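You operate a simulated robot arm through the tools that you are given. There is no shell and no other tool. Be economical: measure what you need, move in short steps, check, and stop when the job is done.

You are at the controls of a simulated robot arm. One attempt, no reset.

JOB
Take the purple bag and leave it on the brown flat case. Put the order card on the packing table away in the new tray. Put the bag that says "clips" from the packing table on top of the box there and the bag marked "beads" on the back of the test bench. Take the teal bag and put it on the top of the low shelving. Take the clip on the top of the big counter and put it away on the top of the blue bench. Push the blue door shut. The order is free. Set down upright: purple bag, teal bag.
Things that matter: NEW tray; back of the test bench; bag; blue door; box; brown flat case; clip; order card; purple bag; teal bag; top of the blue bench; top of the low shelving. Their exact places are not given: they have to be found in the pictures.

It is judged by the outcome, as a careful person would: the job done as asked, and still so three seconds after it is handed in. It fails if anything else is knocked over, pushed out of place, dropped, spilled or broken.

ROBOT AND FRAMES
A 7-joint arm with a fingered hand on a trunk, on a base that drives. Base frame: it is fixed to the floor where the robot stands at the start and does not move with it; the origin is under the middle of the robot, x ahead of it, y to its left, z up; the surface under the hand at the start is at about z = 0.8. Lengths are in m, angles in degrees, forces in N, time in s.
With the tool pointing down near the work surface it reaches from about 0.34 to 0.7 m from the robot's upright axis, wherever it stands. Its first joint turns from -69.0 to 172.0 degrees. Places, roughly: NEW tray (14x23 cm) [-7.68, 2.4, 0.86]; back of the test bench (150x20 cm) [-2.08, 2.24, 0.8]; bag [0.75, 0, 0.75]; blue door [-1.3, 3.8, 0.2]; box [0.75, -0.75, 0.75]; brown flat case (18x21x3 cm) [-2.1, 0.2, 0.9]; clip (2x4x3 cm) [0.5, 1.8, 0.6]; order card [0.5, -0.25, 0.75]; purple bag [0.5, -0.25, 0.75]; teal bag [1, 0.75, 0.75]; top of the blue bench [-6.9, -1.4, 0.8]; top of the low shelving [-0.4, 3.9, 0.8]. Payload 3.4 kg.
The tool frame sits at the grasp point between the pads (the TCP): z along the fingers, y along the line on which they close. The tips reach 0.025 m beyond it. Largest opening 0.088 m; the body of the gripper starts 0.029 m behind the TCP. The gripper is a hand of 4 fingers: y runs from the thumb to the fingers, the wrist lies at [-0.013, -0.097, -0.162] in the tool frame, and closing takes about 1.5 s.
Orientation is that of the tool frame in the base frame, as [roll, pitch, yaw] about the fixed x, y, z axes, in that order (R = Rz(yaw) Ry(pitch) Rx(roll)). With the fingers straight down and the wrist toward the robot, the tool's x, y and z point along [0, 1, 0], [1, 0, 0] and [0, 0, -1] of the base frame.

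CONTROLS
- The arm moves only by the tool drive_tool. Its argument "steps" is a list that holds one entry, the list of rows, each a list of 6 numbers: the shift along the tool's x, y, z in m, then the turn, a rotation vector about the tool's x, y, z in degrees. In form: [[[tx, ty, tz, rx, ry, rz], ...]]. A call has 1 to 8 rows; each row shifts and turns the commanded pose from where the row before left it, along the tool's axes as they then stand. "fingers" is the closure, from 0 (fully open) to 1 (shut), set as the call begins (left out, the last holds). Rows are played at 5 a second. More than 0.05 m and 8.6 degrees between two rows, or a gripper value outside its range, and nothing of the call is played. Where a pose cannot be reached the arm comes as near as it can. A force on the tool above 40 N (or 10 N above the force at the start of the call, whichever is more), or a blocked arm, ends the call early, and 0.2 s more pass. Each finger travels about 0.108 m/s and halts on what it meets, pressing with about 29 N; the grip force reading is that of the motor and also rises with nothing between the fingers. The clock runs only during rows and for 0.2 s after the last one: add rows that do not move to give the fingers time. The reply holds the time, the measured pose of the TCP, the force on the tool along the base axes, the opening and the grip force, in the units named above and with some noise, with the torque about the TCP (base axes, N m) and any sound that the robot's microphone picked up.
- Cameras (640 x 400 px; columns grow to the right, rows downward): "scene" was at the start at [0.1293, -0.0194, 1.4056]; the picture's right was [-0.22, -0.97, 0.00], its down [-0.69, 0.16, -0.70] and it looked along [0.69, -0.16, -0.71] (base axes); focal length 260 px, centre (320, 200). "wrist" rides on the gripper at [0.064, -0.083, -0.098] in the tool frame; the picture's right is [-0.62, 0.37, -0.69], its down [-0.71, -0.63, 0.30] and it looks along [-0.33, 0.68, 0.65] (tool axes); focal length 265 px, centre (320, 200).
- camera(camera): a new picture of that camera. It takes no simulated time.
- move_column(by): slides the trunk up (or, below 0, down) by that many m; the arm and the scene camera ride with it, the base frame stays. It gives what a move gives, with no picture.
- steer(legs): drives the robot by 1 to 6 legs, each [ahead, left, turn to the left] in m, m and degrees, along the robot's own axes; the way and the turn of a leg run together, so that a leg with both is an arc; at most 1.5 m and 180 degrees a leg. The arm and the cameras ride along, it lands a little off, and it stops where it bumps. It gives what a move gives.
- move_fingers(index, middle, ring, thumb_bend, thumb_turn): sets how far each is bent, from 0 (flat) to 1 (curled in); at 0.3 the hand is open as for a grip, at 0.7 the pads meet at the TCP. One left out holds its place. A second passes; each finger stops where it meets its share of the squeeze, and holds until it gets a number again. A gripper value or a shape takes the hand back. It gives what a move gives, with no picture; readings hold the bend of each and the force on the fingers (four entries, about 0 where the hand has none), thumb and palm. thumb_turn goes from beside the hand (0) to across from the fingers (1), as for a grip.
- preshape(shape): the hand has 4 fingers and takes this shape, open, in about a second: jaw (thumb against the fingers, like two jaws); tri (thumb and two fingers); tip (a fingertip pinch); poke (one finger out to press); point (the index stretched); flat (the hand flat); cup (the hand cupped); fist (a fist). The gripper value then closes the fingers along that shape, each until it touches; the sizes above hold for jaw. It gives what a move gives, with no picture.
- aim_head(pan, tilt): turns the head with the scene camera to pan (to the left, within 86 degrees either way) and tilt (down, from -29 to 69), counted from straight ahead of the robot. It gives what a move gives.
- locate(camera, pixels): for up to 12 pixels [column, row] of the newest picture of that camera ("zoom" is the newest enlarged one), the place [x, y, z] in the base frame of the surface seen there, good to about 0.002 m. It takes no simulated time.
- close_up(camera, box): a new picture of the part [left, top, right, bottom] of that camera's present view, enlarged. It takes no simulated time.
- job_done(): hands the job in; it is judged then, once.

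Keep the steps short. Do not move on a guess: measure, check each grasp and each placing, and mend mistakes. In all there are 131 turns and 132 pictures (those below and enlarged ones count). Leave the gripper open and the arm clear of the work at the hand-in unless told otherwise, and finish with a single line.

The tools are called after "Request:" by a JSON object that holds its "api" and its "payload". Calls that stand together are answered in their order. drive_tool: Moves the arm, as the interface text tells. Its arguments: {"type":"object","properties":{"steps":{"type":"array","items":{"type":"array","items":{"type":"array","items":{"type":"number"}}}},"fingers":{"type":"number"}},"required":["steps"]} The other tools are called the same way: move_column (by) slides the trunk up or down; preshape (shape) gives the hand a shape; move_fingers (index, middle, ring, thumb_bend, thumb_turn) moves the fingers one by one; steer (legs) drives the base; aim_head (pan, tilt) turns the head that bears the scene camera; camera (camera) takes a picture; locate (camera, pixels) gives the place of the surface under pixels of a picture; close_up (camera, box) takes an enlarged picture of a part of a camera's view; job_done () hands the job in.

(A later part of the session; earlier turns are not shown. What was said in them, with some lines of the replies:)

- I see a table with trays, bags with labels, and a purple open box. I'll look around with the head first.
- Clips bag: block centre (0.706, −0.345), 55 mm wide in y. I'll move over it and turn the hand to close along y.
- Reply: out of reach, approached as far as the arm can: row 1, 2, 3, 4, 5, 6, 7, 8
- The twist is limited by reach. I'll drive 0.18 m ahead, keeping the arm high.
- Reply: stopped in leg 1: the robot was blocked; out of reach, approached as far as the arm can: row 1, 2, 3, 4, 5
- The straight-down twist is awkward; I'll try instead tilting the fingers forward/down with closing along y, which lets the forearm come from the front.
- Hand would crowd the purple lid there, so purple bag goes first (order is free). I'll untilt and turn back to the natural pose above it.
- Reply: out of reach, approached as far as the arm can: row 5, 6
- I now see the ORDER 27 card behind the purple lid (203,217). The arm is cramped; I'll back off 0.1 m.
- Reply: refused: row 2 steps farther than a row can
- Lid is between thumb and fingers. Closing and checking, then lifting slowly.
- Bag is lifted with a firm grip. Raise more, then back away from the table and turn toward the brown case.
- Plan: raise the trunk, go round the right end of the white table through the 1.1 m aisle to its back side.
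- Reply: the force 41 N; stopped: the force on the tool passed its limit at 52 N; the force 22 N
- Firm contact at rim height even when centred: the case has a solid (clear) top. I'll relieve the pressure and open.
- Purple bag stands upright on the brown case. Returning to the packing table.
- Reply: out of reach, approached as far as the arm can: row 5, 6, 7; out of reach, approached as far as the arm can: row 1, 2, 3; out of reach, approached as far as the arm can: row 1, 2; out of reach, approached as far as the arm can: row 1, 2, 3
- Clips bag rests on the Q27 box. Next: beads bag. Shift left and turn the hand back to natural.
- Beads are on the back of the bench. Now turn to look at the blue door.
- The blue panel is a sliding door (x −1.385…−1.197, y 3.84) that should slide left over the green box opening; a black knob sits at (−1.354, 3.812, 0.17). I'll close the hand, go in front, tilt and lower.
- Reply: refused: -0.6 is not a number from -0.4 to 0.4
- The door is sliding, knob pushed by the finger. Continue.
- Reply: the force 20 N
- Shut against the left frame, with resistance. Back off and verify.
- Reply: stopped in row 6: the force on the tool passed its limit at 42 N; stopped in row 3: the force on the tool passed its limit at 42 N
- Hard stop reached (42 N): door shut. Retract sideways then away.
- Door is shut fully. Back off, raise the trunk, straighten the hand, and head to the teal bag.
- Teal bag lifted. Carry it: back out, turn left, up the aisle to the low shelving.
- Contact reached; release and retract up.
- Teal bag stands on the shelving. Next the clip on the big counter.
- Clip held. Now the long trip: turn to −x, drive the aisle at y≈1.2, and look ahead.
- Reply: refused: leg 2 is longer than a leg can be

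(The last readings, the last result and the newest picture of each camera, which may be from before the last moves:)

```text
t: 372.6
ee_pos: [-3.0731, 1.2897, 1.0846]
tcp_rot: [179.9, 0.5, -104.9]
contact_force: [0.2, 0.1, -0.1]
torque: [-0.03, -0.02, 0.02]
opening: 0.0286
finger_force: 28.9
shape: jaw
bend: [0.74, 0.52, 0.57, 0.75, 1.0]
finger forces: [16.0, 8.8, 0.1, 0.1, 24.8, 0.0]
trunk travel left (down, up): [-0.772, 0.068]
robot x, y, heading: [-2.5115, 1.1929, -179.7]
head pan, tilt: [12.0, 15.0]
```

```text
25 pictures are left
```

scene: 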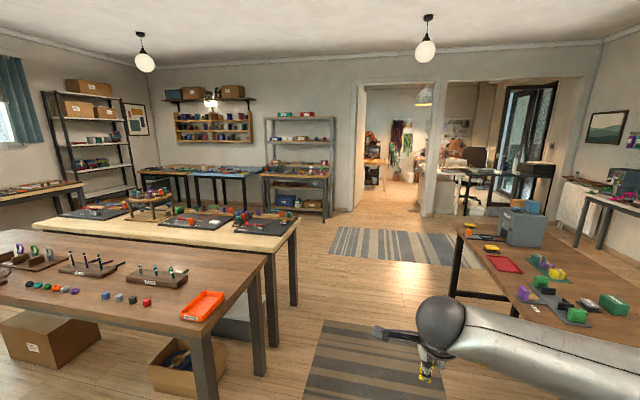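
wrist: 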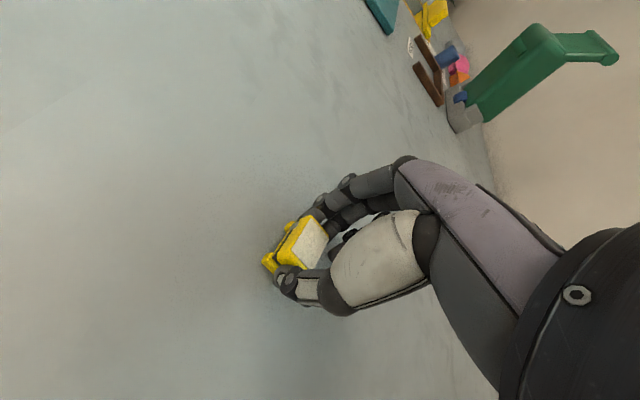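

Request:
{"api": "locate", "payload": {"camera": "scene", "pixels": [[228, 172], [170, 172], [300, 178], [265, 255], [297, 225], [345, 205], [430, 212], [395, 190], [370, 165], [480, 170], [455, 240], [210, 200]]}}

Request:
{"api": "close_up", "payload": {"camera": "scene", "box": [130, 90, 350, 230]}}

Request:
{"api": "close_up", "payload": {"camera": "scene", "box": [340, 80, 600, 240]}}

```text
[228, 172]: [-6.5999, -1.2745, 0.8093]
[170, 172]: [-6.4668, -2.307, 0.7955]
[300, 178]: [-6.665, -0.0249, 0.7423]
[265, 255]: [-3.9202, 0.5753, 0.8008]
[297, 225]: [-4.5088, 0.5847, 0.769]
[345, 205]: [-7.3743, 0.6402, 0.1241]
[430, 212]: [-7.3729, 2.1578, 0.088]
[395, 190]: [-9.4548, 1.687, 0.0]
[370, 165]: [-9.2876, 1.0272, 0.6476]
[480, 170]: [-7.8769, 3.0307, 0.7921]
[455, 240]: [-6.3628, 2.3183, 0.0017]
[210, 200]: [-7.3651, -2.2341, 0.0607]
```

```text
2.86 times, centred on (240, 160) of scene
```

zoom: 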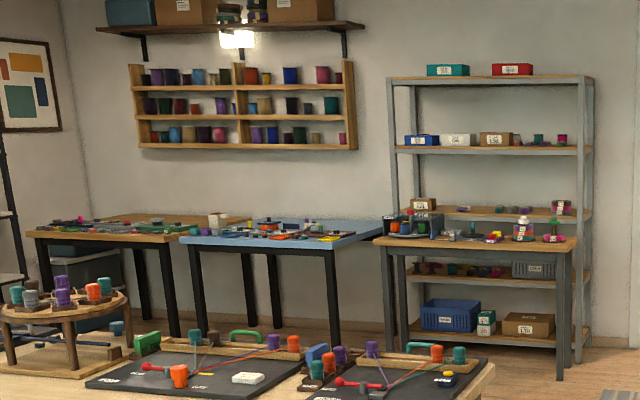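

```text
2.46 times, centred on (470, 160) of scene
```

zoom: 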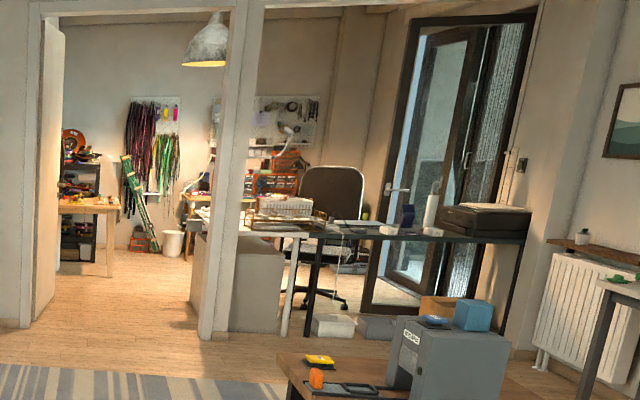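

Request:
{"api": "steer", "payload": {"legs": [[1.45, 0, 0], [1.45, 0, 0], [0.25, 0, 0], [0, 1.2, 0], [0, 1.1, 0]]}}

Request:
{"api": "aim_head", "payload": {"pan": 10, "tilt": 40}}

Request:
{"api": "camera", "payload": {"camera": "scene"}}

```text
t: 398.8
ee_pos: [-6.2874, -0.9179, 1.0852]
tcp_rot: [180.0, 0.5, -107.7]
contact_force: [0.2, -0.2, 0.1]
torque: [0.02, 0.0, 0.02]
opening: 0.0287
finger_force: 29.0
shape: jaw
bend: [0.74, 0.52, 0.57, 0.75, 1.0]
finger forces: [15.9, 8.9, 0.0, 0.0, 24.8, 0.0]
trunk travel left (down, up): [-0.772, 0.068]
robot x, y, heading: [-5.725, -1.0414, 177.4]
head pan, tilt: [12.0, 15.0]
```

```text
t: 399.6
ee_pos: [-6.289, -0.9185, 1.0856]
tcp_rot: [179.9, 0.5, -107.8]
contact_force: [0.8, 0.3, -0.3]
torque: [-0.02, 0.02, 0.0]
opening: 0.0288
finger_force: 29.0
shape: jaw
bend: [0.74, 0.52, 0.57, 0.75, 1.0]
finger forces: [15.9, 8.9, 0.1, 0.0, 24.9, 0.1]
trunk travel left (down, up): [-0.772, 0.068]
robot x, y, heading: [-5.7258, -1.0415, 177.5]
head pan, tilt: [10.0, 40.0]
```

```text
22 pictures are left
```

scene: 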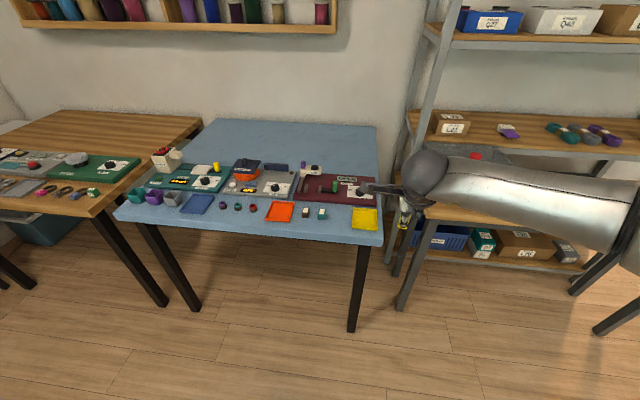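

Request:
{"api": "locate", "payload": {"camera": "scene", "pixels": [[290, 238], [290, 222], [240, 222], [345, 225], [290, 155], [340, 160], [345, 188], [250, 165], [375, 140], [205, 215], [340, 235], [370, 170]]}}

Request:
{"api": "close_up", "payload": {"camera": "scene", "box": [190, 110, 410, 250]}}

```text
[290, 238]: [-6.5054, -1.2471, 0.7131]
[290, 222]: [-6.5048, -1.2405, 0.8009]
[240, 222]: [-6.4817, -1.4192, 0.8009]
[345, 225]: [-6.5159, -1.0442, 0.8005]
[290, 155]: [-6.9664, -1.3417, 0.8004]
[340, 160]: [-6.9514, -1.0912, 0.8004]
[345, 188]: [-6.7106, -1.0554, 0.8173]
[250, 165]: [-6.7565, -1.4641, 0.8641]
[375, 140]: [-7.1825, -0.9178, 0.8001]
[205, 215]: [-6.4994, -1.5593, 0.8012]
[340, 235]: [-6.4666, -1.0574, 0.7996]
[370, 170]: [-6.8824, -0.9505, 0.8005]
```

```text
2.86 times, centred on (300, 180) of scene
```

zoom: 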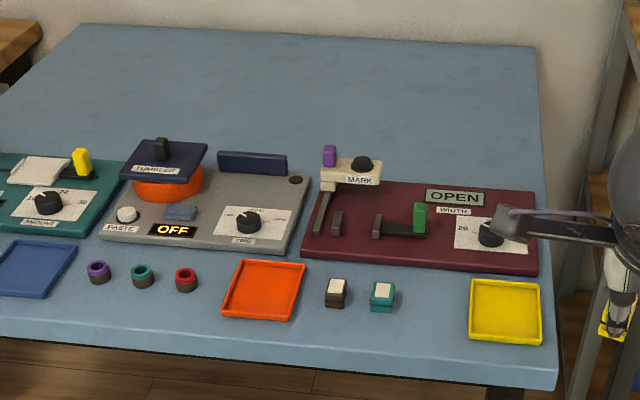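

Request:
{"api": "locate", "payload": {"camera": "zoom", "pixels": [[520, 190], [455, 190], [455, 198], [433, 320], [400, 300], [470, 300], [540, 380], [433, 372], [450, 160], [370, 300], [505, 180], [433, 275]]}}

```text
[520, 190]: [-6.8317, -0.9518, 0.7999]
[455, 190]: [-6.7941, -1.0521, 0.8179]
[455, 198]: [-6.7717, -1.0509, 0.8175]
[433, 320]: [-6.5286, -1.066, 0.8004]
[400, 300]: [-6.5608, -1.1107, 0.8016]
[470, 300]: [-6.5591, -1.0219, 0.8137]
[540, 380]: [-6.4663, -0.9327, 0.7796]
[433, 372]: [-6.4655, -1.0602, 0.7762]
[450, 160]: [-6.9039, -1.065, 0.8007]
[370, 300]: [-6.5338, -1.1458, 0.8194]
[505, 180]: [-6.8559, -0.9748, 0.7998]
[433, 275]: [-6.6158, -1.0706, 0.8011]
```

Free patch on the blue bench behind the maroon device (back edge x −6.80). Target (−6.87, −1.02). Drive close, extend, then lower.

Request:
{"api": "steer", "payload": {"legs": [[0.43, 0.08, 2.5]]}}

Request:
{"api": "drive_tool", "payload": {"steps": [[[0, 0, 0, 0, 0, -7.5], [0, 0, 0, 0, 0, -7.5], [0, 0.045, 0, 0, 0, 0], [0, 0.045, 0, 0, 0, 0], [0, 0.045, 0, 0, 0, 0], [0, 0, 0, 0, 0, 0]]]}}

```text
t: 402.3
ee_pos: [-6.7289, -1.0142, 1.0847]
tcp_rot: [180.0, 0.5, -105.2]
contact_force: [0.1, 0.1, -0.4]
torque: [-0.04, 0.0, -0.03]
opening: 0.0287
finger_force: 28.9
shape: jaw
bend: [0.74, 0.52, 0.57, 0.75, 1.0]
finger forces: [15.9, 9.0, 0.0, 0.0, 24.8, 0.1]
trunk travel left (down, up): [-0.772, 0.068]
robot x, y, heading: [-6.1633, -1.1113, 179.8]
head pan, tilt: [10.0, 40.0]
```

```text
t: 403.7
ee_pos: [-6.8626, -1.0144, 1.0826]
tcp_rot: [180.0, 0.6, -90.1]
contact_force: [0.4, -0.3, 0.6]
torque: [0.0, 0.01, 0.0]
opening: 0.0287
finger_force: 28.9
shape: jaw
bend: [0.74, 0.52, 0.57, 0.75, 1.0]
finger forces: [15.9, 8.9, 0.1, 0.0, 24.8, 0.0]
trunk travel left (down, up): [-0.772, 0.068]
robot x, y, heading: [-6.1631, -1.1124, 180.0]
head pan, tilt: [10.0, 40.0]
```

Request:
{"api": "move_column", "payload": {"by": -0.235}}

Request:
{"api": "camera", "payload": {"camera": "wrist"}}

```text
t: 406.2
ee_pos: [-6.8641, -1.0163, 0.8466]
tcp_rot: [-180.0, 0.5, -90.2]
contact_force: [0.6, 0.3, 0.3]
torque: [0.01, -0.01, -0.02]
opening: 0.0284
finger_force: 29.3
shape: jaw
bend: [0.74, 0.52, 0.57, 0.75, 1.0]
finger forces: [15.9, 8.9, 0.0, 0.0, 24.8, 0.0]
trunk travel left (down, up): [-0.537, 0.303]
robot x, y, heading: [-6.164, -1.1131, 179.8]
head pan, tilt: [10.0, 40.0]
```

```text
20 pictures are left
```

wrist: 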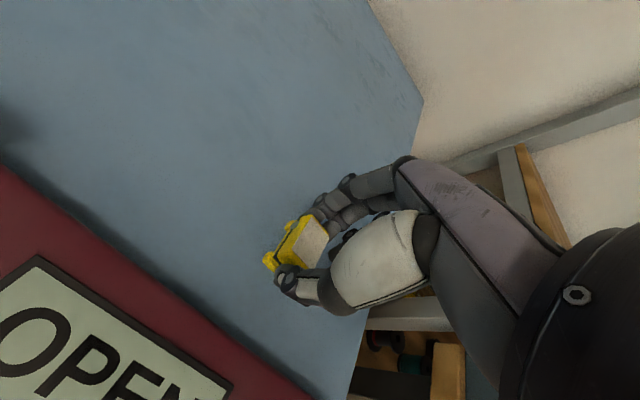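

Request:
{"api": "move_column", "payload": {"by": -0.012}}

Request:
{"api": "drive_tool", "payload": {"steps": [[[0, 0, 0, 0, 0, 0], [0, 0, 0, 0, 0, 0], [0, 0, 0, 0, 0, 0], [0, 0, 0, 0, 0, 0], [0, 0, 0, 0, 0, 0]]], "fingers": 0}}

Request:
{"api": "move_column", "payload": {"by": 0.24}}

Request:
{"api": "camera", "payload": {"camera": "wrist"}}

```text
t: 406.8
ee_pos: [-6.8635, -1.0153, 0.8353]
tcp_rot: [180.0, 0.5, -90.2]
contact_force: [-0.4, -0.3, 0.8]
torque: [0.02, -0.02, 0.0]
opening: 0.0287
finger_force: 29.3
shape: jaw
bend: [0.74, 0.52, 0.57, 0.75, 1.0]
finger forces: [15.9, 8.9, 0.0, 0.0, 24.8, 0.0]
trunk travel left (down, up): [-0.525, 0.315]
robot x, y, heading: [-6.1682, -1.1108, 180.0]
head pan, tilt: [10.0, 40.0]
```

```text
t: 408.0
ee_pos: [-6.8632, -1.0152, 0.8348]
tcp_rot: [180.0, 0.5, -90.2]
contact_force: [-2.4, 0.2, 0.4]
torque: [0.0, 0.04, 0.0]
opening: 0.0837
finger_force: 0.0
shape: jaw
bend: [0.3, 0.3, 0.3, 0.33, 0.98]
finger forces: [0.0, 0.1, 0.1, 0.0, 2.9, 0.0]
trunk travel left (down, up): [-0.525, 0.315]
robot x, y, heading: [-6.1629, -1.1129, 179.7]
head pan, tilt: [10.0, 40.0]
```

```text
t: 410.5
ee_pos: [-6.8639, -1.0144, 1.0754]
tcp_rot: [180.0, 0.5, -90.2]
contact_force: [0.0, 0.3, 0.4]
torque: [0.03, 0.0, 0.0]
opening: 0.0877
finger_force: 0.0
shape: jaw
bend: [0.3, 0.3, 0.3, 0.3, 0.98]
finger forces: [0.0, 0.1, 0.0, 0.1, 0.0, 0.0]
trunk travel left (down, up): [-0.765, 0.075]
robot x, y, heading: [-6.1654, -1.1071, 180.1]
head pan, tilt: [10.0, 40.0]
```

```text
19 pictures are left
```

wrist: 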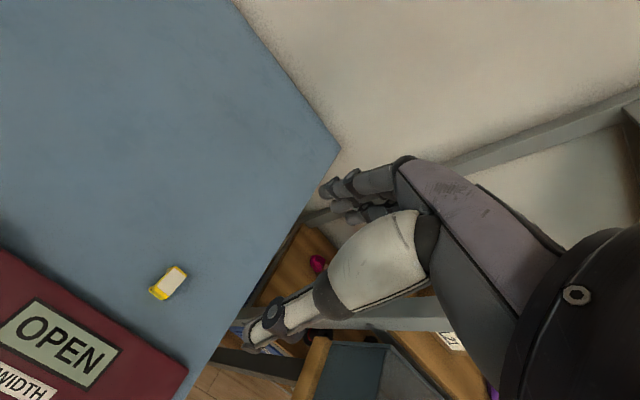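

Request:
{"api": "locate", "payload": {"camera": "wrist", "pixels": [[168, 281], [120, 325], [60, 285], [180, 368], [5, 252]]}}

```text
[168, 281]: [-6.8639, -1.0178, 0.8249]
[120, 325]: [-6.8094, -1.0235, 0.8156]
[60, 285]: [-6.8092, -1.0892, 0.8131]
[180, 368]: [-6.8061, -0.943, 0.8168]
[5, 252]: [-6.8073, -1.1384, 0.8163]
```

Clip placed at (−6.864, −1.018) on the blue bench. Retract and drive back for the order card.

Request:
{"api": "steer", "payload": {"legs": [[-0.45, 0, 0], [0, -1.15, 0], [0, -1.15, 0], [0, 0, 180]]}}

Request:
{"api": "drive_tool", "payload": {"steps": [[[0, -0.04, 0, 0, 0, 0], [0, -0.04, 0, 0, 0, 0], [0, -0.04, 0, 0, 0, 0]]]}}

Request:
{"api": "steer", "payload": {"legs": [[1.45, 0, 0], [1.45, 0, 0], [1.45, 0, 0]]}}

```text
t: 431.2
ee_pos: [-5.0319, 1.0522, 1.0745]
tcp_rot: [-180.0, 0.5, 91.2]
contact_force: [0.0, -0.1, 0.2]
torque: [-0.01, 0.01, -0.02]
opening: 0.0877
finger_force: 0.0
shape: jaw
bend: [0.3, 0.3, 0.3, 0.3, 0.98]
finger forces: [0.0, 0.0, 0.0, 0.0, 0.0, 0.0]
trunk travel left (down, up): [-0.765, 0.075]
robot x, y, heading: [-5.7354, 1.1352, 1.1]
head pan, tilt: [10.0, 40.0]
```

```text
t: 432.0
ee_pos: [-5.1581, 1.0491, 1.0766]
tcp_rot: [179.8, 0.5, 91.0]
contact_force: [-0.4, 0.5, 0.8]
torque: [-0.02, 0.01, -0.01]
opening: 0.0876
finger_force: 0.1
shape: jaw
bend: [0.3, 0.3, 0.3, 0.3, 0.98]
finger forces: [0.0, 0.1, 0.0, 0.0, 0.0, 0.1]
trunk travel left (down, up): [-0.765, 0.075]
robot x, y, heading: [-5.7352, 1.1351, 1.0]
head pan, tilt: [10.0, 40.0]
```

```text
t: 452.8
ee_pos: [-0.8071, 1.1807, 1.0762]
tcp_rot: [180.0, 0.5, 92.8]
contact_force: [-0.6, -0.2, 0.1]
torque: [0.03, -0.02, -0.02]
opening: 0.0876
finger_force: 0.1
shape: jaw
bend: [0.3, 0.3, 0.3, 0.3, 0.98]
finger forces: [0.0, 0.0, 0.0, 0.1, 0.1, 0.0]
trunk travel left (down, up): [-0.765, 0.075]
robot x, y, heading: [-1.3902, 1.2465, 2.8]
head pan, tilt: [10.0, 40.0]
```

Request:
{"api": "steer", "payload": {"legs": [[0.45, 0, -2.8], [0, -1.36, 0], [0.97, 0, 0]]}}

Request:
{"api": "camera", "payload": {"camera": "wrist"}}

```text
t: 466.7
ee_pos: [0.5935, -0.2567, 1.076]
tcp_rot: [180.0, 0.5, 88.5]
contact_force: [0.4, -0.6, -0.4]
torque: [0.01, -0.03, 0.0]
opening: 0.0876
finger_force: 0.0
shape: jaw
bend: [0.3, 0.3, 0.3, 0.3, 0.98]
finger forces: [0.0, 0.1, 0.1, 0.0, 0.0, 0.0]
trunk travel left (down, up): [-0.765, 0.075]
robot x, y, heading: [0.0192, -0.1478, -1.3]
head pan, tilt: [10.0, 40.0]
```

```text
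18 pictures are left
```

wrist: 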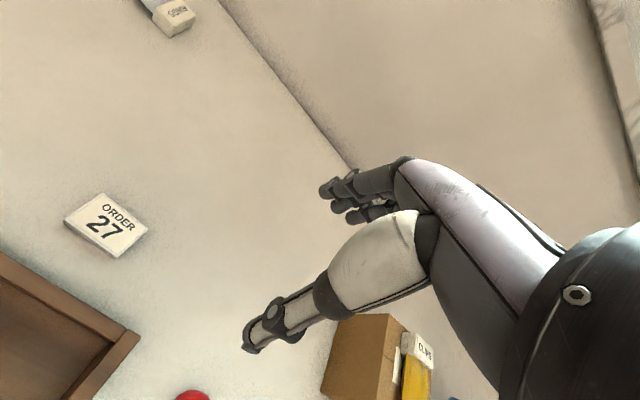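

Request:
{"api": "locate", "payload": {"camera": "wrist", "pixels": [[104, 196], [145, 228], [118, 254], [68, 220], [106, 225], [116, 257]]}}

```text
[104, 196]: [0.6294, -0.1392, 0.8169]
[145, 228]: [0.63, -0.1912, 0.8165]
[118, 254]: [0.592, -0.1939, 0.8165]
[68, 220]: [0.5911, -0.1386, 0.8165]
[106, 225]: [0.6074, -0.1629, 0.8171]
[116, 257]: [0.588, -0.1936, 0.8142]
```

Request:
{"api": "drive_tool", "payload": {"steps": [[[0.0452, 0.0071, 0, 0, 0, 0], [0.0452, 0.0071, 0, 0, 0, 0], [0, 0, 0, 0, 0, 0]]]}}

Request:
{"api": "move_column", "payload": {"by": -0.2}}

Request:
{"api": "camera", "payload": {"camera": "wrist"}}

```text
t: 467.5
ee_pos: [0.6114, -0.1679, 1.0746]
tcp_rot: [-179.9, 0.4, 88.4]
contact_force: [0.6, -0.2, -0.1]
torque: [-0.02, -0.02, 0.02]
opening: 0.0877
finger_force: 0.1
shape: jaw
bend: [0.3, 0.3, 0.3, 0.3, 0.98]
finger forces: [0.1, 0.0, 0.0, 0.1, 0.0, 0.1]
trunk travel left (down, up): [-0.765, 0.075]
robot x, y, heading: [0.0207, -0.1492, -1.5]
head pan, tilt: [10.0, 40.0]
```

```text
t: 469.6
ee_pos: [0.6113, -0.1672, 0.8747]
tcp_rot: [-180.0, 0.4, 88.4]
contact_force: [-0.9, 0.0, -0.2]
torque: [0.01, 0.0, 0.0]
opening: 0.0878
finger_force: 0.1
shape: jaw
bend: [0.3, 0.3, 0.3, 0.3, 0.98]
finger forces: [0.0, 0.1, 0.0, 0.0, 0.0, 0.0]
trunk travel left (down, up): [-0.565, 0.275]
robot x, y, heading: [0.023, -0.1496, -1.5]
head pan, tilt: [10.0, 40.0]
```

```text
17 pictures are left
```

wrist: 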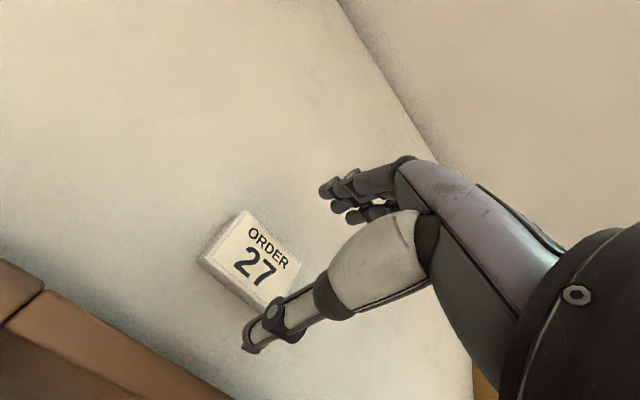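

Request:
{"api": "drive_tool", "payload": {"steps": [[[0, 0, 0.023, 0, 0, 0], [0, 0, 0.022, 0, 0, 0], [0, 0, 0, 0, 0, 0]]]}}

Request:
{"api": "drive_tool", "payload": {"steps": [[[0, 0, 0, 0, 0, 0], [0, 0, 0, 0, 0, 0], [0, 0, 0, 0, 0, 0], [0, 0, 0, 0, 0, 0], [0, 0, 0, 0, 0, 0], [0, 0, 0, 0, 0, 0], [0, 0, 0, 0, 0, 0]]], "fingers": 1}}

Request:
{"api": "move_column", "payload": {"by": 0.2}}

Request:
{"api": "camera", "payload": {"camera": "wrist"}}

```text
t: 470.4
ee_pos: [0.6113, -0.167, 0.828]
tcp_rot: [-179.9, 0.5, 88.5]
contact_force: [1.0, 0.0, -0.7]
torque: [-0.01, 0.02, -0.02]
opening: 0.0877
finger_force: 0.1
shape: jaw
bend: [0.3, 0.3, 0.3, 0.3, 0.98]
finger forces: [0.1, 0.1, 0.0, 0.1, 0.1, 0.0]
trunk travel left (down, up): [-0.565, 0.275]
robot x, y, heading: [0.0223, -0.1465, -1.3]
head pan, tilt: [10.0, 40.0]
```

```text
t: 472.0
ee_pos: [0.6108, -0.1674, 0.8294]
tcp_rot: [-179.9, 0.4, 88.5]
contact_force: [0.5, -0.5, 0.4]
torque: [0.02, -0.02, -0.01]
opening: 0.0379
finger_force: 29.0
shape: jaw
bend: [0.74, 0.49, 0.47, 0.71, 1.0]
finger forces: [15.1, 7.8, 3.6, 0.0, 26.4, 0.1]
trunk travel left (down, up): [-0.565, 0.275]
robot x, y, heading: [0.0227, -0.1508, -1.6]
head pan, tilt: [10.0, 40.0]
```

```text
t: 474.2
ee_pos: [0.6116, -0.1664, 1.0286]
tcp_rot: [-179.9, 0.5, 88.5]
contact_force: [-0.1, 0.5, 0.1]
torque: [0.01, 0.01, 0.01]
opening: 0.038
finger_force: 28.5
shape: jaw
bend: [0.74, 0.49, 0.47, 0.71, 1.0]
finger forces: [15.0, 7.9, 3.7, 0.0, 26.5, 0.0]
trunk travel left (down, up): [-0.765, 0.075]
robot x, y, heading: [0.0208, -0.1502, -1.4]
head pan, tilt: [10.0, 40.0]
```

```text
16 pictures are left
```

wrist: 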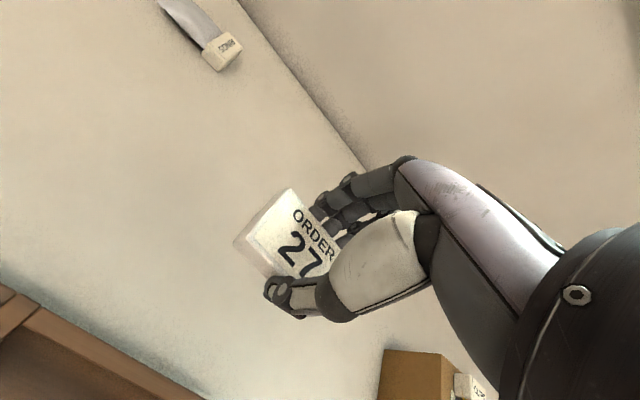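

Order card held. Drive back out through the aisle toward the far room.

Request:
{"api": "steer", "payload": {"legs": [[-0.9, 0, 1.4], [0, 1.36, 0], [0, 0, 180], [1.45, 0, 0], [1.45, 0, 0]]}}

Request:
{"api": "steer", "payload": {"legs": [[1.45, 0, 0], [0.5, 0, 0]]}}

Request:
{"api": "aim_head", "payload": {"pan": -15, "tilt": 15}}

Request:
{"api": "camera", "payload": {"camera": "scene"}}

```text
t: 506.4
ee_pos: [-4.3044, 0.9035, 1.0291]
tcp_rot: [179.9, 0.5, -85.2]
contact_force: [-0.4, 0.0, -0.9]
torque: [0.0, 0.02, -0.01]
opening: 0.0371
finger_force: 29.3
shape: jaw
bend: [0.74, 0.5, 0.48, 0.71, 1.0]
finger forces: [14.8, 7.7, 3.6, 0.0, 26.0, 0.0]
trunk travel left (down, up): [-0.765, 0.075]
robot x, y, heading: [-3.7173, 0.948, -174.8]
head pan, tilt: [10.0, 40.0]
```

```text
t: 516.5
ee_pos: [-6.317, 0.7147, 1.0296]
tcp_rot: [-179.9, 0.5, -85.0]
contact_force: [-0.6, 0.2, -0.1]
torque: [0.01, -0.04, 0.01]
opening: 0.0372
finger_force: 29.0
shape: jaw
bend: [0.74, 0.5, 0.48, 0.71, 1.0]
finger forces: [14.8, 7.6, 3.6, 0.1, 26.0, 0.0]
trunk travel left (down, up): [-0.765, 0.075]
robot x, y, heading: [-5.729, 0.7681, -174.7]
head pan, tilt: [10.0, 40.0]
```

```text
t: 517.4
ee_pos: [-6.3167, 0.715, 1.0297]
tcp_rot: [179.9, 0.5, -84.9]
contact_force: [-0.2, -0.4, 0.3]
torque: [0.0, -0.03, -0.01]
opening: 0.0371
finger_force: 28.5
shape: jaw
bend: [0.74, 0.5, 0.48, 0.71, 1.0]
finger forces: [14.8, 7.7, 3.6, 0.1, 25.9, 0.0]
trunk travel left (down, up): [-0.765, 0.075]
robot x, y, heading: [-5.7298, 0.7655, -174.9]
head pan, tilt: [-15.0, 15.0]
```

```text
15 pictures are left
```

scene: 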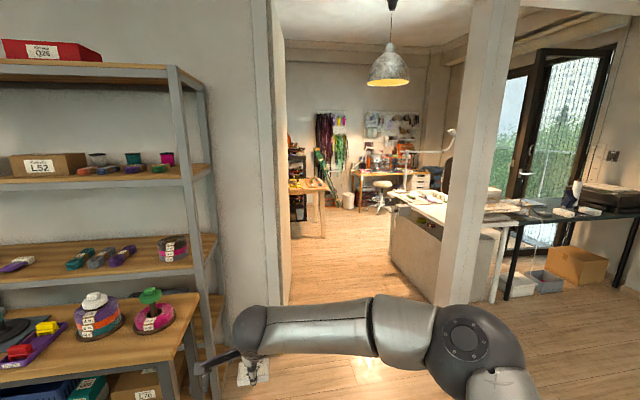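

Request:
{"api": "close_up", "payload": {"camera": "scene", "box": [380, 150, 640, 310]}}

Request:
{"api": "locate", "payload": {"camera": "scene", "pixels": [[470, 205], [435, 215], [500, 222], [560, 222], [500, 207], [410, 195], [450, 295], [285, 290], [590, 208], [520, 212]]}}

```text
2.46 times, centred on (510, 230) of scene
```

zoom: 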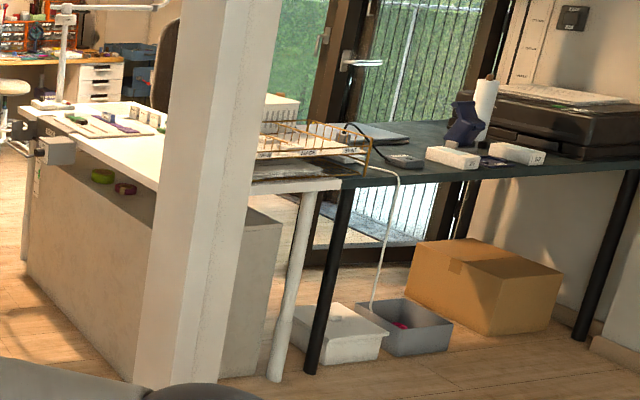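

```text
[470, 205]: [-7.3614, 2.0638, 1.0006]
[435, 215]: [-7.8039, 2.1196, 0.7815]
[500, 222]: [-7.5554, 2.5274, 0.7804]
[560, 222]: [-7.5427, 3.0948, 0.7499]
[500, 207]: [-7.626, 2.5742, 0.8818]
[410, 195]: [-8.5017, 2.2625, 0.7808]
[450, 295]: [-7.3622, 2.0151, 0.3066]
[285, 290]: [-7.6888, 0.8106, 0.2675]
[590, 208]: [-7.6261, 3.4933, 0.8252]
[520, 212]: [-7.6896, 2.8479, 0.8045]
```

Request:
{"api": "steer", "payload": {"legs": [[0, 0, -5.1], [0, -1.45, 0], [0.55, -0.1, 0]]}}

Request:
{"api": "aim_head", "payload": {"pan": 5, "tilt": 30}}

Request:
{"api": "camera", "payload": {"camera": "scene"}}

```text
t: 528.0
ee_pos: [-6.9071, 2.2944, 1.0292]
tcp_rot: [180.0, 0.5, -87.7]
contact_force: [0.0, -0.6, -0.6]
torque: [0.02, -0.01, -0.04]
opening: 0.0371
finger_force: 29.0
shape: jaw
bend: [0.74, 0.5, 0.48, 0.71, 1.0]
finger forces: [14.9, 7.5, 3.6, 0.0, 26.0, 0.0]
trunk travel left (down, up): [-0.765, 0.075]
robot x, y, heading: [-6.3167, 2.3158, -177.5]
head pan, tilt: [-15.0, 15.0]
```

```text
t: 528.8
ee_pos: [-6.9065, 2.294, 1.03]
tcp_rot: [-180.0, 0.5, -87.7]
contact_force: [0.1, 0.4, -0.1]
torque: [0.01, 0.0, 0.03]
opening: 0.037
finger_force: 29.2
shape: jaw
bend: [0.74, 0.5, 0.48, 0.71, 1.0]
finger forces: [14.8, 7.7, 3.5, 0.1, 26.1, 0.1]
trunk travel left (down, up): [-0.765, 0.075]
robot x, y, heading: [-6.3135, 2.3161, -177.2]
head pan, tilt: [5.0, 30.0]
```

```text
13 pictures are left
```

scene: 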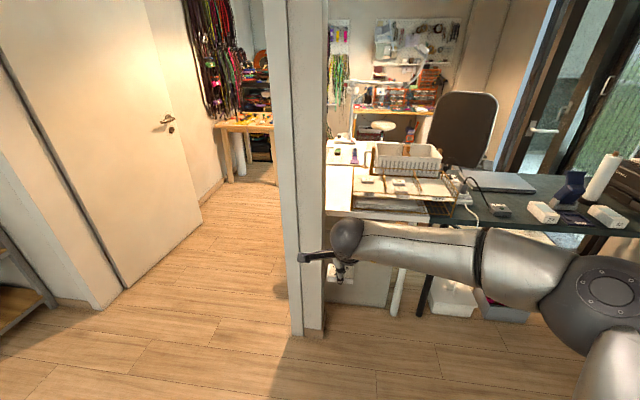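

Request:
{"api": "close_up", "payload": {"camera": "scene", "box": [320, 130, 480, 230]}}

Request:
{"api": "locate", "payload": {"camera": "zoom", "pixels": [[190, 195], [320, 220], [200, 170], [320, 180], [480, 190], [140, 260], [520, 270], [150, 160], [240, 190], [400, 110], [420, 205], [250, 240]]}}

```text
4.00 times, centred on (400, 180) of scene
```

zoom: 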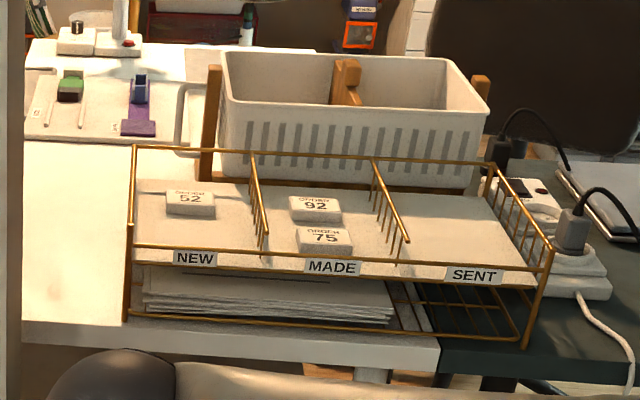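

```text
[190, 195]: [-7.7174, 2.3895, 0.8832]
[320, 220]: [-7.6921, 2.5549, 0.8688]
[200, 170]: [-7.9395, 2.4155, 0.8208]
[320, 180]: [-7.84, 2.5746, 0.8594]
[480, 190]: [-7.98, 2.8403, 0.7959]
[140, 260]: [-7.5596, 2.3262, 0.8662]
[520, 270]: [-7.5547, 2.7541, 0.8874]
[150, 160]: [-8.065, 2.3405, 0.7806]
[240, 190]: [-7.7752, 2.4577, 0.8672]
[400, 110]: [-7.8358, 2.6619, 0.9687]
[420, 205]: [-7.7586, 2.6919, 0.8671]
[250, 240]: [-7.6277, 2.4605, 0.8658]
```

NEW compartment: x −7.57…−7.80, y 2.33…2.46, floor z 0.867; card 52 lies at (−7.717, 2.39). I'll set our card in front of it at (−7.632, 2.395).

Request:
{"api": "steer", "payload": {"legs": [[0, 0, -2.8], [0.7, -0.08, 0]]}}

Request:
{"api": "camera", "payload": {"camera": "wrist"}}

```text
t: 533.2
ee_pos: [-7.6286, 2.4276, 1.029]
tcp_rot: [-180.0, 0.5, -91.5]
contact_force: [-0.1, 0.4, 0.3]
torque: [0.05, 0.05, -0.01]
opening: 0.0368
finger_force: 28.7
shape: jaw
bend: [0.74, 0.5, 0.48, 0.71, 1.0]
finger forces: [14.8, 7.6, 3.6, 0.0, 26.1, 0.0]
trunk travel left (down, up): [-0.765, 0.075]
robot x, y, heading: [-7.0364, 2.4071, 178.6]
head pan, tilt: [5.0, 30.0]
```

```text
11 pictures are left
```

wrist: 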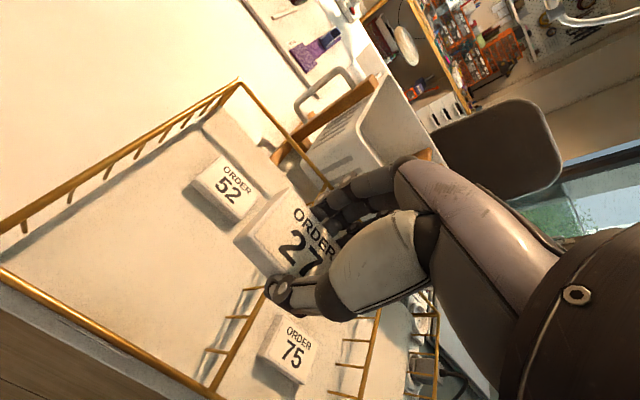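

Request:
{"api": "locate", "payload": {"camera": "wrist", "pixels": [[130, 155], [30, 215], [235, 335], [100, 332], [192, 185], [235, 218], [225, 158], [264, 198], [130, 270], [205, 130]]}}

```text
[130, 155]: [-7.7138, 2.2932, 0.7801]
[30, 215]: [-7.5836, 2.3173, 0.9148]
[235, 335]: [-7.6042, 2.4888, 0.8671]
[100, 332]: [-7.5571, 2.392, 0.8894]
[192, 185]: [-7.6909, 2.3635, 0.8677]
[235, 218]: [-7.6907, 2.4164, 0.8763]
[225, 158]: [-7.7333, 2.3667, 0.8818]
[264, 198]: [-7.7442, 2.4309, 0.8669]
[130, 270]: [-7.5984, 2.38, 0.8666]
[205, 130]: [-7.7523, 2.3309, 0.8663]
```

Request:
{"api": "drive_tool", "payload": {"steps": [[[0.0394, -0.006, 0, 0, 0, 0], [0, 0, 0, 0, 0, 0]]]}}

Request:
{"api": "move_column", "payload": {"by": -0.105}}

Request:
{"api": "camera", "payload": {"camera": "wrist"}}

```text
t: 533.8
ee_pos: [-7.6231, 2.3879, 1.0272]
tcp_rot: [180.0, 0.4, -91.6]
contact_force: [0.5, -0.8, -1.0]
torque: [0.03, 0.03, -0.01]
opening: 0.037
finger_force: 28.5
shape: jaw
bend: [0.74, 0.5, 0.48, 0.71, 1.0]
finger forces: [14.9, 7.6, 3.6, 0.0, 26.1, 0.0]
trunk travel left (down, up): [-0.765, 0.075]
robot x, y, heading: [-7.0345, 2.4067, 178.6]
head pan, tilt: [5.0, 30.0]
```

```text
t: 535.2
ee_pos: [-7.6242, 2.3858, 0.9221]
tcp_rot: [179.9, 0.5, -91.6]
contact_force: [0.3, -0.3, -0.2]
torque: [-0.01, 0.01, 0.0]
opening: 0.0371
finger_force: 29.3
shape: jaw
bend: [0.74, 0.5, 0.48, 0.71, 1.0]
finger forces: [14.8, 7.7, 3.7, 0.0, 25.9, 0.0]
trunk travel left (down, up): [-0.66, 0.18]
robot x, y, heading: [-7.0374, 2.4088, 178.5]
head pan, tilt: [5.0, 30.0]
```

```text
10 pictures are left
```

wrist: 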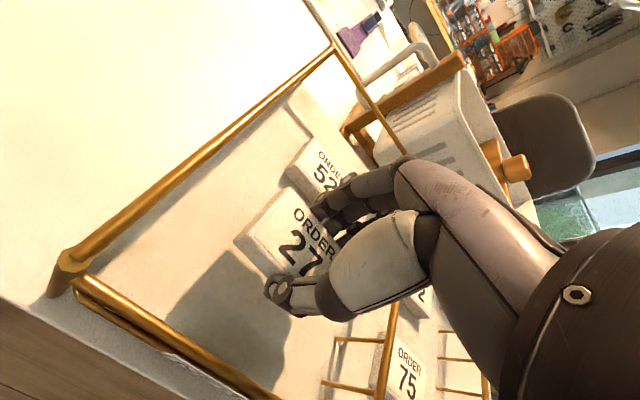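

Request:
{"api": "move_column", "payload": {"by": -0.022}}

Request:
{"api": "move_column", "payload": {"by": -0.003}}

```text
t: 535.9
ee_pos: [-7.6242, 2.3865, 0.9005]
tcp_rot: [-179.9, 0.5, -91.6]
contact_force: [0.5, -0.3, -0.4]
torque: [-0.01, -0.04, -0.01]
opening: 0.0371
finger_force: 29.0
shape: jaw
bend: [0.74, 0.5, 0.48, 0.71, 1.0]
finger forces: [14.8, 7.6, 3.6, 0.0, 26.0, 0.0]
trunk travel left (down, up): [-0.638, 0.202]
robot x, y, heading: [-7.0393, 2.4107, 178.5]
head pan, tilt: [5.0, 30.0]
```

```text
t: 536.4
ee_pos: [-7.6234, 2.3866, 0.897]
tcp_rot: [180.0, 0.5, -91.6]
contact_force: [0.2, 0.3, 0.5]
torque: [0.0, 0.0, 0.01]
opening: 0.0373
finger_force: 29.0
shape: jaw
bend: [0.74, 0.5, 0.48, 0.71, 1.0]
finger forces: [14.8, 7.6, 3.7, 0.0, 26.0, 0.0]
trunk travel left (down, up): [-0.635, 0.205]
robot x, y, heading: [-7.0384, 2.4107, 178.4]
head pan, tilt: [5.0, 30.0]
```

Request:
{"api": "drive_tool", "payload": {"steps": [[[0, 0, 0, 0, 0, 0], [0, 0, 0, 0, 0, 0], [0, 0, 0, 0, 0, 0], [0, 0, 0, 0, 0, 0]]], "fingers": 0.35}}

Request:
{"api": "move_column", "payload": {"by": 0.18}}

Request:
{"api": "camera", "payload": {"camera": "wrist"}}

```text
t: 537.4
ee_pos: [-7.6229, 2.3863, 0.8975]
tcp_rot: [-180.0, 0.5, -91.6]
contact_force: [0.2, 0.1, 0.4]
torque: [0.01, 0.0, -0.02]
opening: 0.0568
finger_force: 0.0
shape: jaw
bend: [0.28, 0.39, 0.36, 0.62, 1.0]
finger forces: [0.0, 0.1, 0.0, 0.1, 0.0, 0.0]
trunk travel left (down, up): [-0.635, 0.205]
robot x, y, heading: [-7.0369, 2.4069, 178.6]
head pan, tilt: [5.0, 30.0]
```

```text
t: 539.4
ee_pos: [-7.6233, 2.385, 1.0775]
tcp_rot: [-180.0, 0.5, -91.6]
contact_force: [0.5, -0.4, -0.1]
torque: [0.02, 0.0, -0.02]
opening: 0.057
finger_force: 0.0
shape: jaw
bend: [0.28, 0.39, 0.36, 0.62, 1.0]
finger forces: [0.0, 0.0, 0.0, 0.0, 0.0, 0.1]
trunk travel left (down, up): [-0.815, 0.025]
robot x, y, heading: [-7.0383, 2.4062, 178.3]
head pan, tilt: [5.0, 30.0]
```

```text
9 pictures are left
```

wrist: 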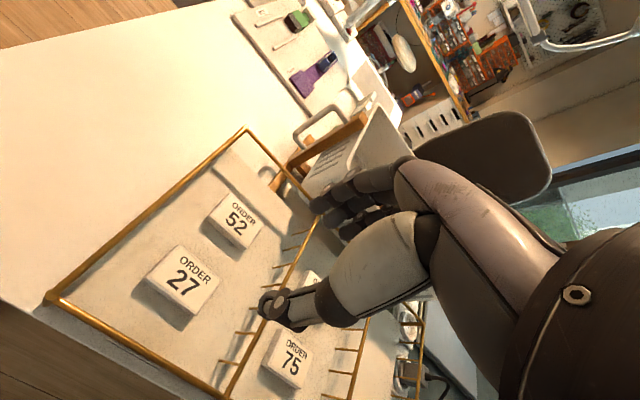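

Card 27 lies in the NEW tray in front of 52. Back away and open the hand.

Request:
{"api": "steer", "payload": {"legs": [[-0.5, 0, 0]]}}

Request:
{"api": "drive_tool", "payload": {"steps": [[[0, 0, 0, 0, 0, 0], [0, 0, 0, 0, 0, 0], [0, 0, 0, 0, 0, 0]]], "fingers": 0}}

Request:
{"api": "aim_head", "payload": {"pan": 86, "tilt": 20}}

Request:
{"api": "camera", "payload": {"camera": "scene"}}

```text
t: 542.4
ee_pos: [-7.1122, 2.3722, 1.0773]
tcp_rot: [180.0, 0.6, -91.4]
contact_force: [0.3, 0.1, 0.3]
torque: [0.01, -0.01, 0.05]
opening: 0.0568
finger_force: 0.2
shape: jaw
bend: [0.28, 0.39, 0.36, 0.62, 1.0]
finger forces: [0.0, 0.0, 0.0, 0.1, 0.0, 0.1]
trunk travel left (down, up): [-0.815, 0.025]
robot x, y, heading: [-6.5274, 2.3958, 178.6]
head pan, tilt: [5.0, 30.0]
```

```text
t: 543.2
ee_pos: [-7.1108, 2.3733, 1.0778]
tcp_rot: [-179.9, 0.4, -91.4]
contact_force: [-0.4, -0.8, -0.7]
torque: [-0.01, 0.01, -0.03]
opening: 0.0877
finger_force: 0.1
shape: jaw
bend: [0.3, 0.3, 0.3, 0.3, 0.98]
finger forces: [0.1, 0.1, 0.0, 0.0, 0.0, 0.1]
trunk travel left (down, up): [-0.815, 0.025]
robot x, y, heading: [-6.5219, 2.397, 178.7]
head pan, tilt: [5.0, 30.0]
```

```text
t: 544.7
ee_pos: [-7.111, 2.3728, 1.0779]
tcp_rot: [180.0, 0.6, -91.4]
contact_force: [0.5, -0.2, -1.0]
torque: [0.01, -0.06, 0.03]
opening: 0.0877
finger_force: 0.2
shape: jaw
bend: [0.3, 0.3, 0.3, 0.3, 0.98]
finger forces: [0.0, 0.0, 0.0, 0.1, 0.0, 0.1]
trunk travel left (down, up): [-0.815, 0.025]
robot x, y, heading: [-6.5215, 2.3968, 178.6]
head pan, tilt: [85.9, 20.0]
```

```text
8 pictures are left
```

scene: 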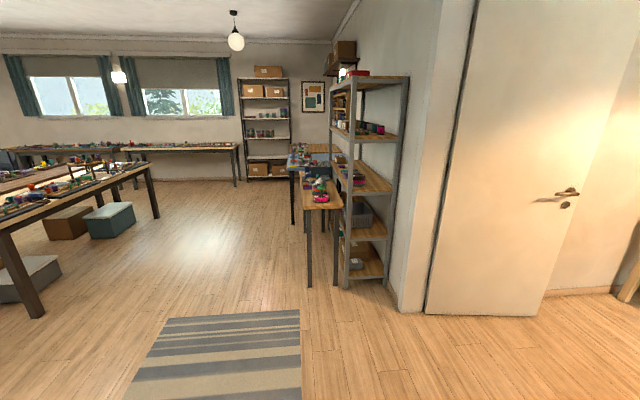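

Everything looks in order, the arm is clear and the gripper is open. Handing in.

Request:
{"api": "job_done", "payload": {}}

```text
The job is handed in.
```

All seven tasks are done and the job is handed in: both bags were set down upright, the clips and beads bags, the clip and the order card are in their places, and the blue door is shut.
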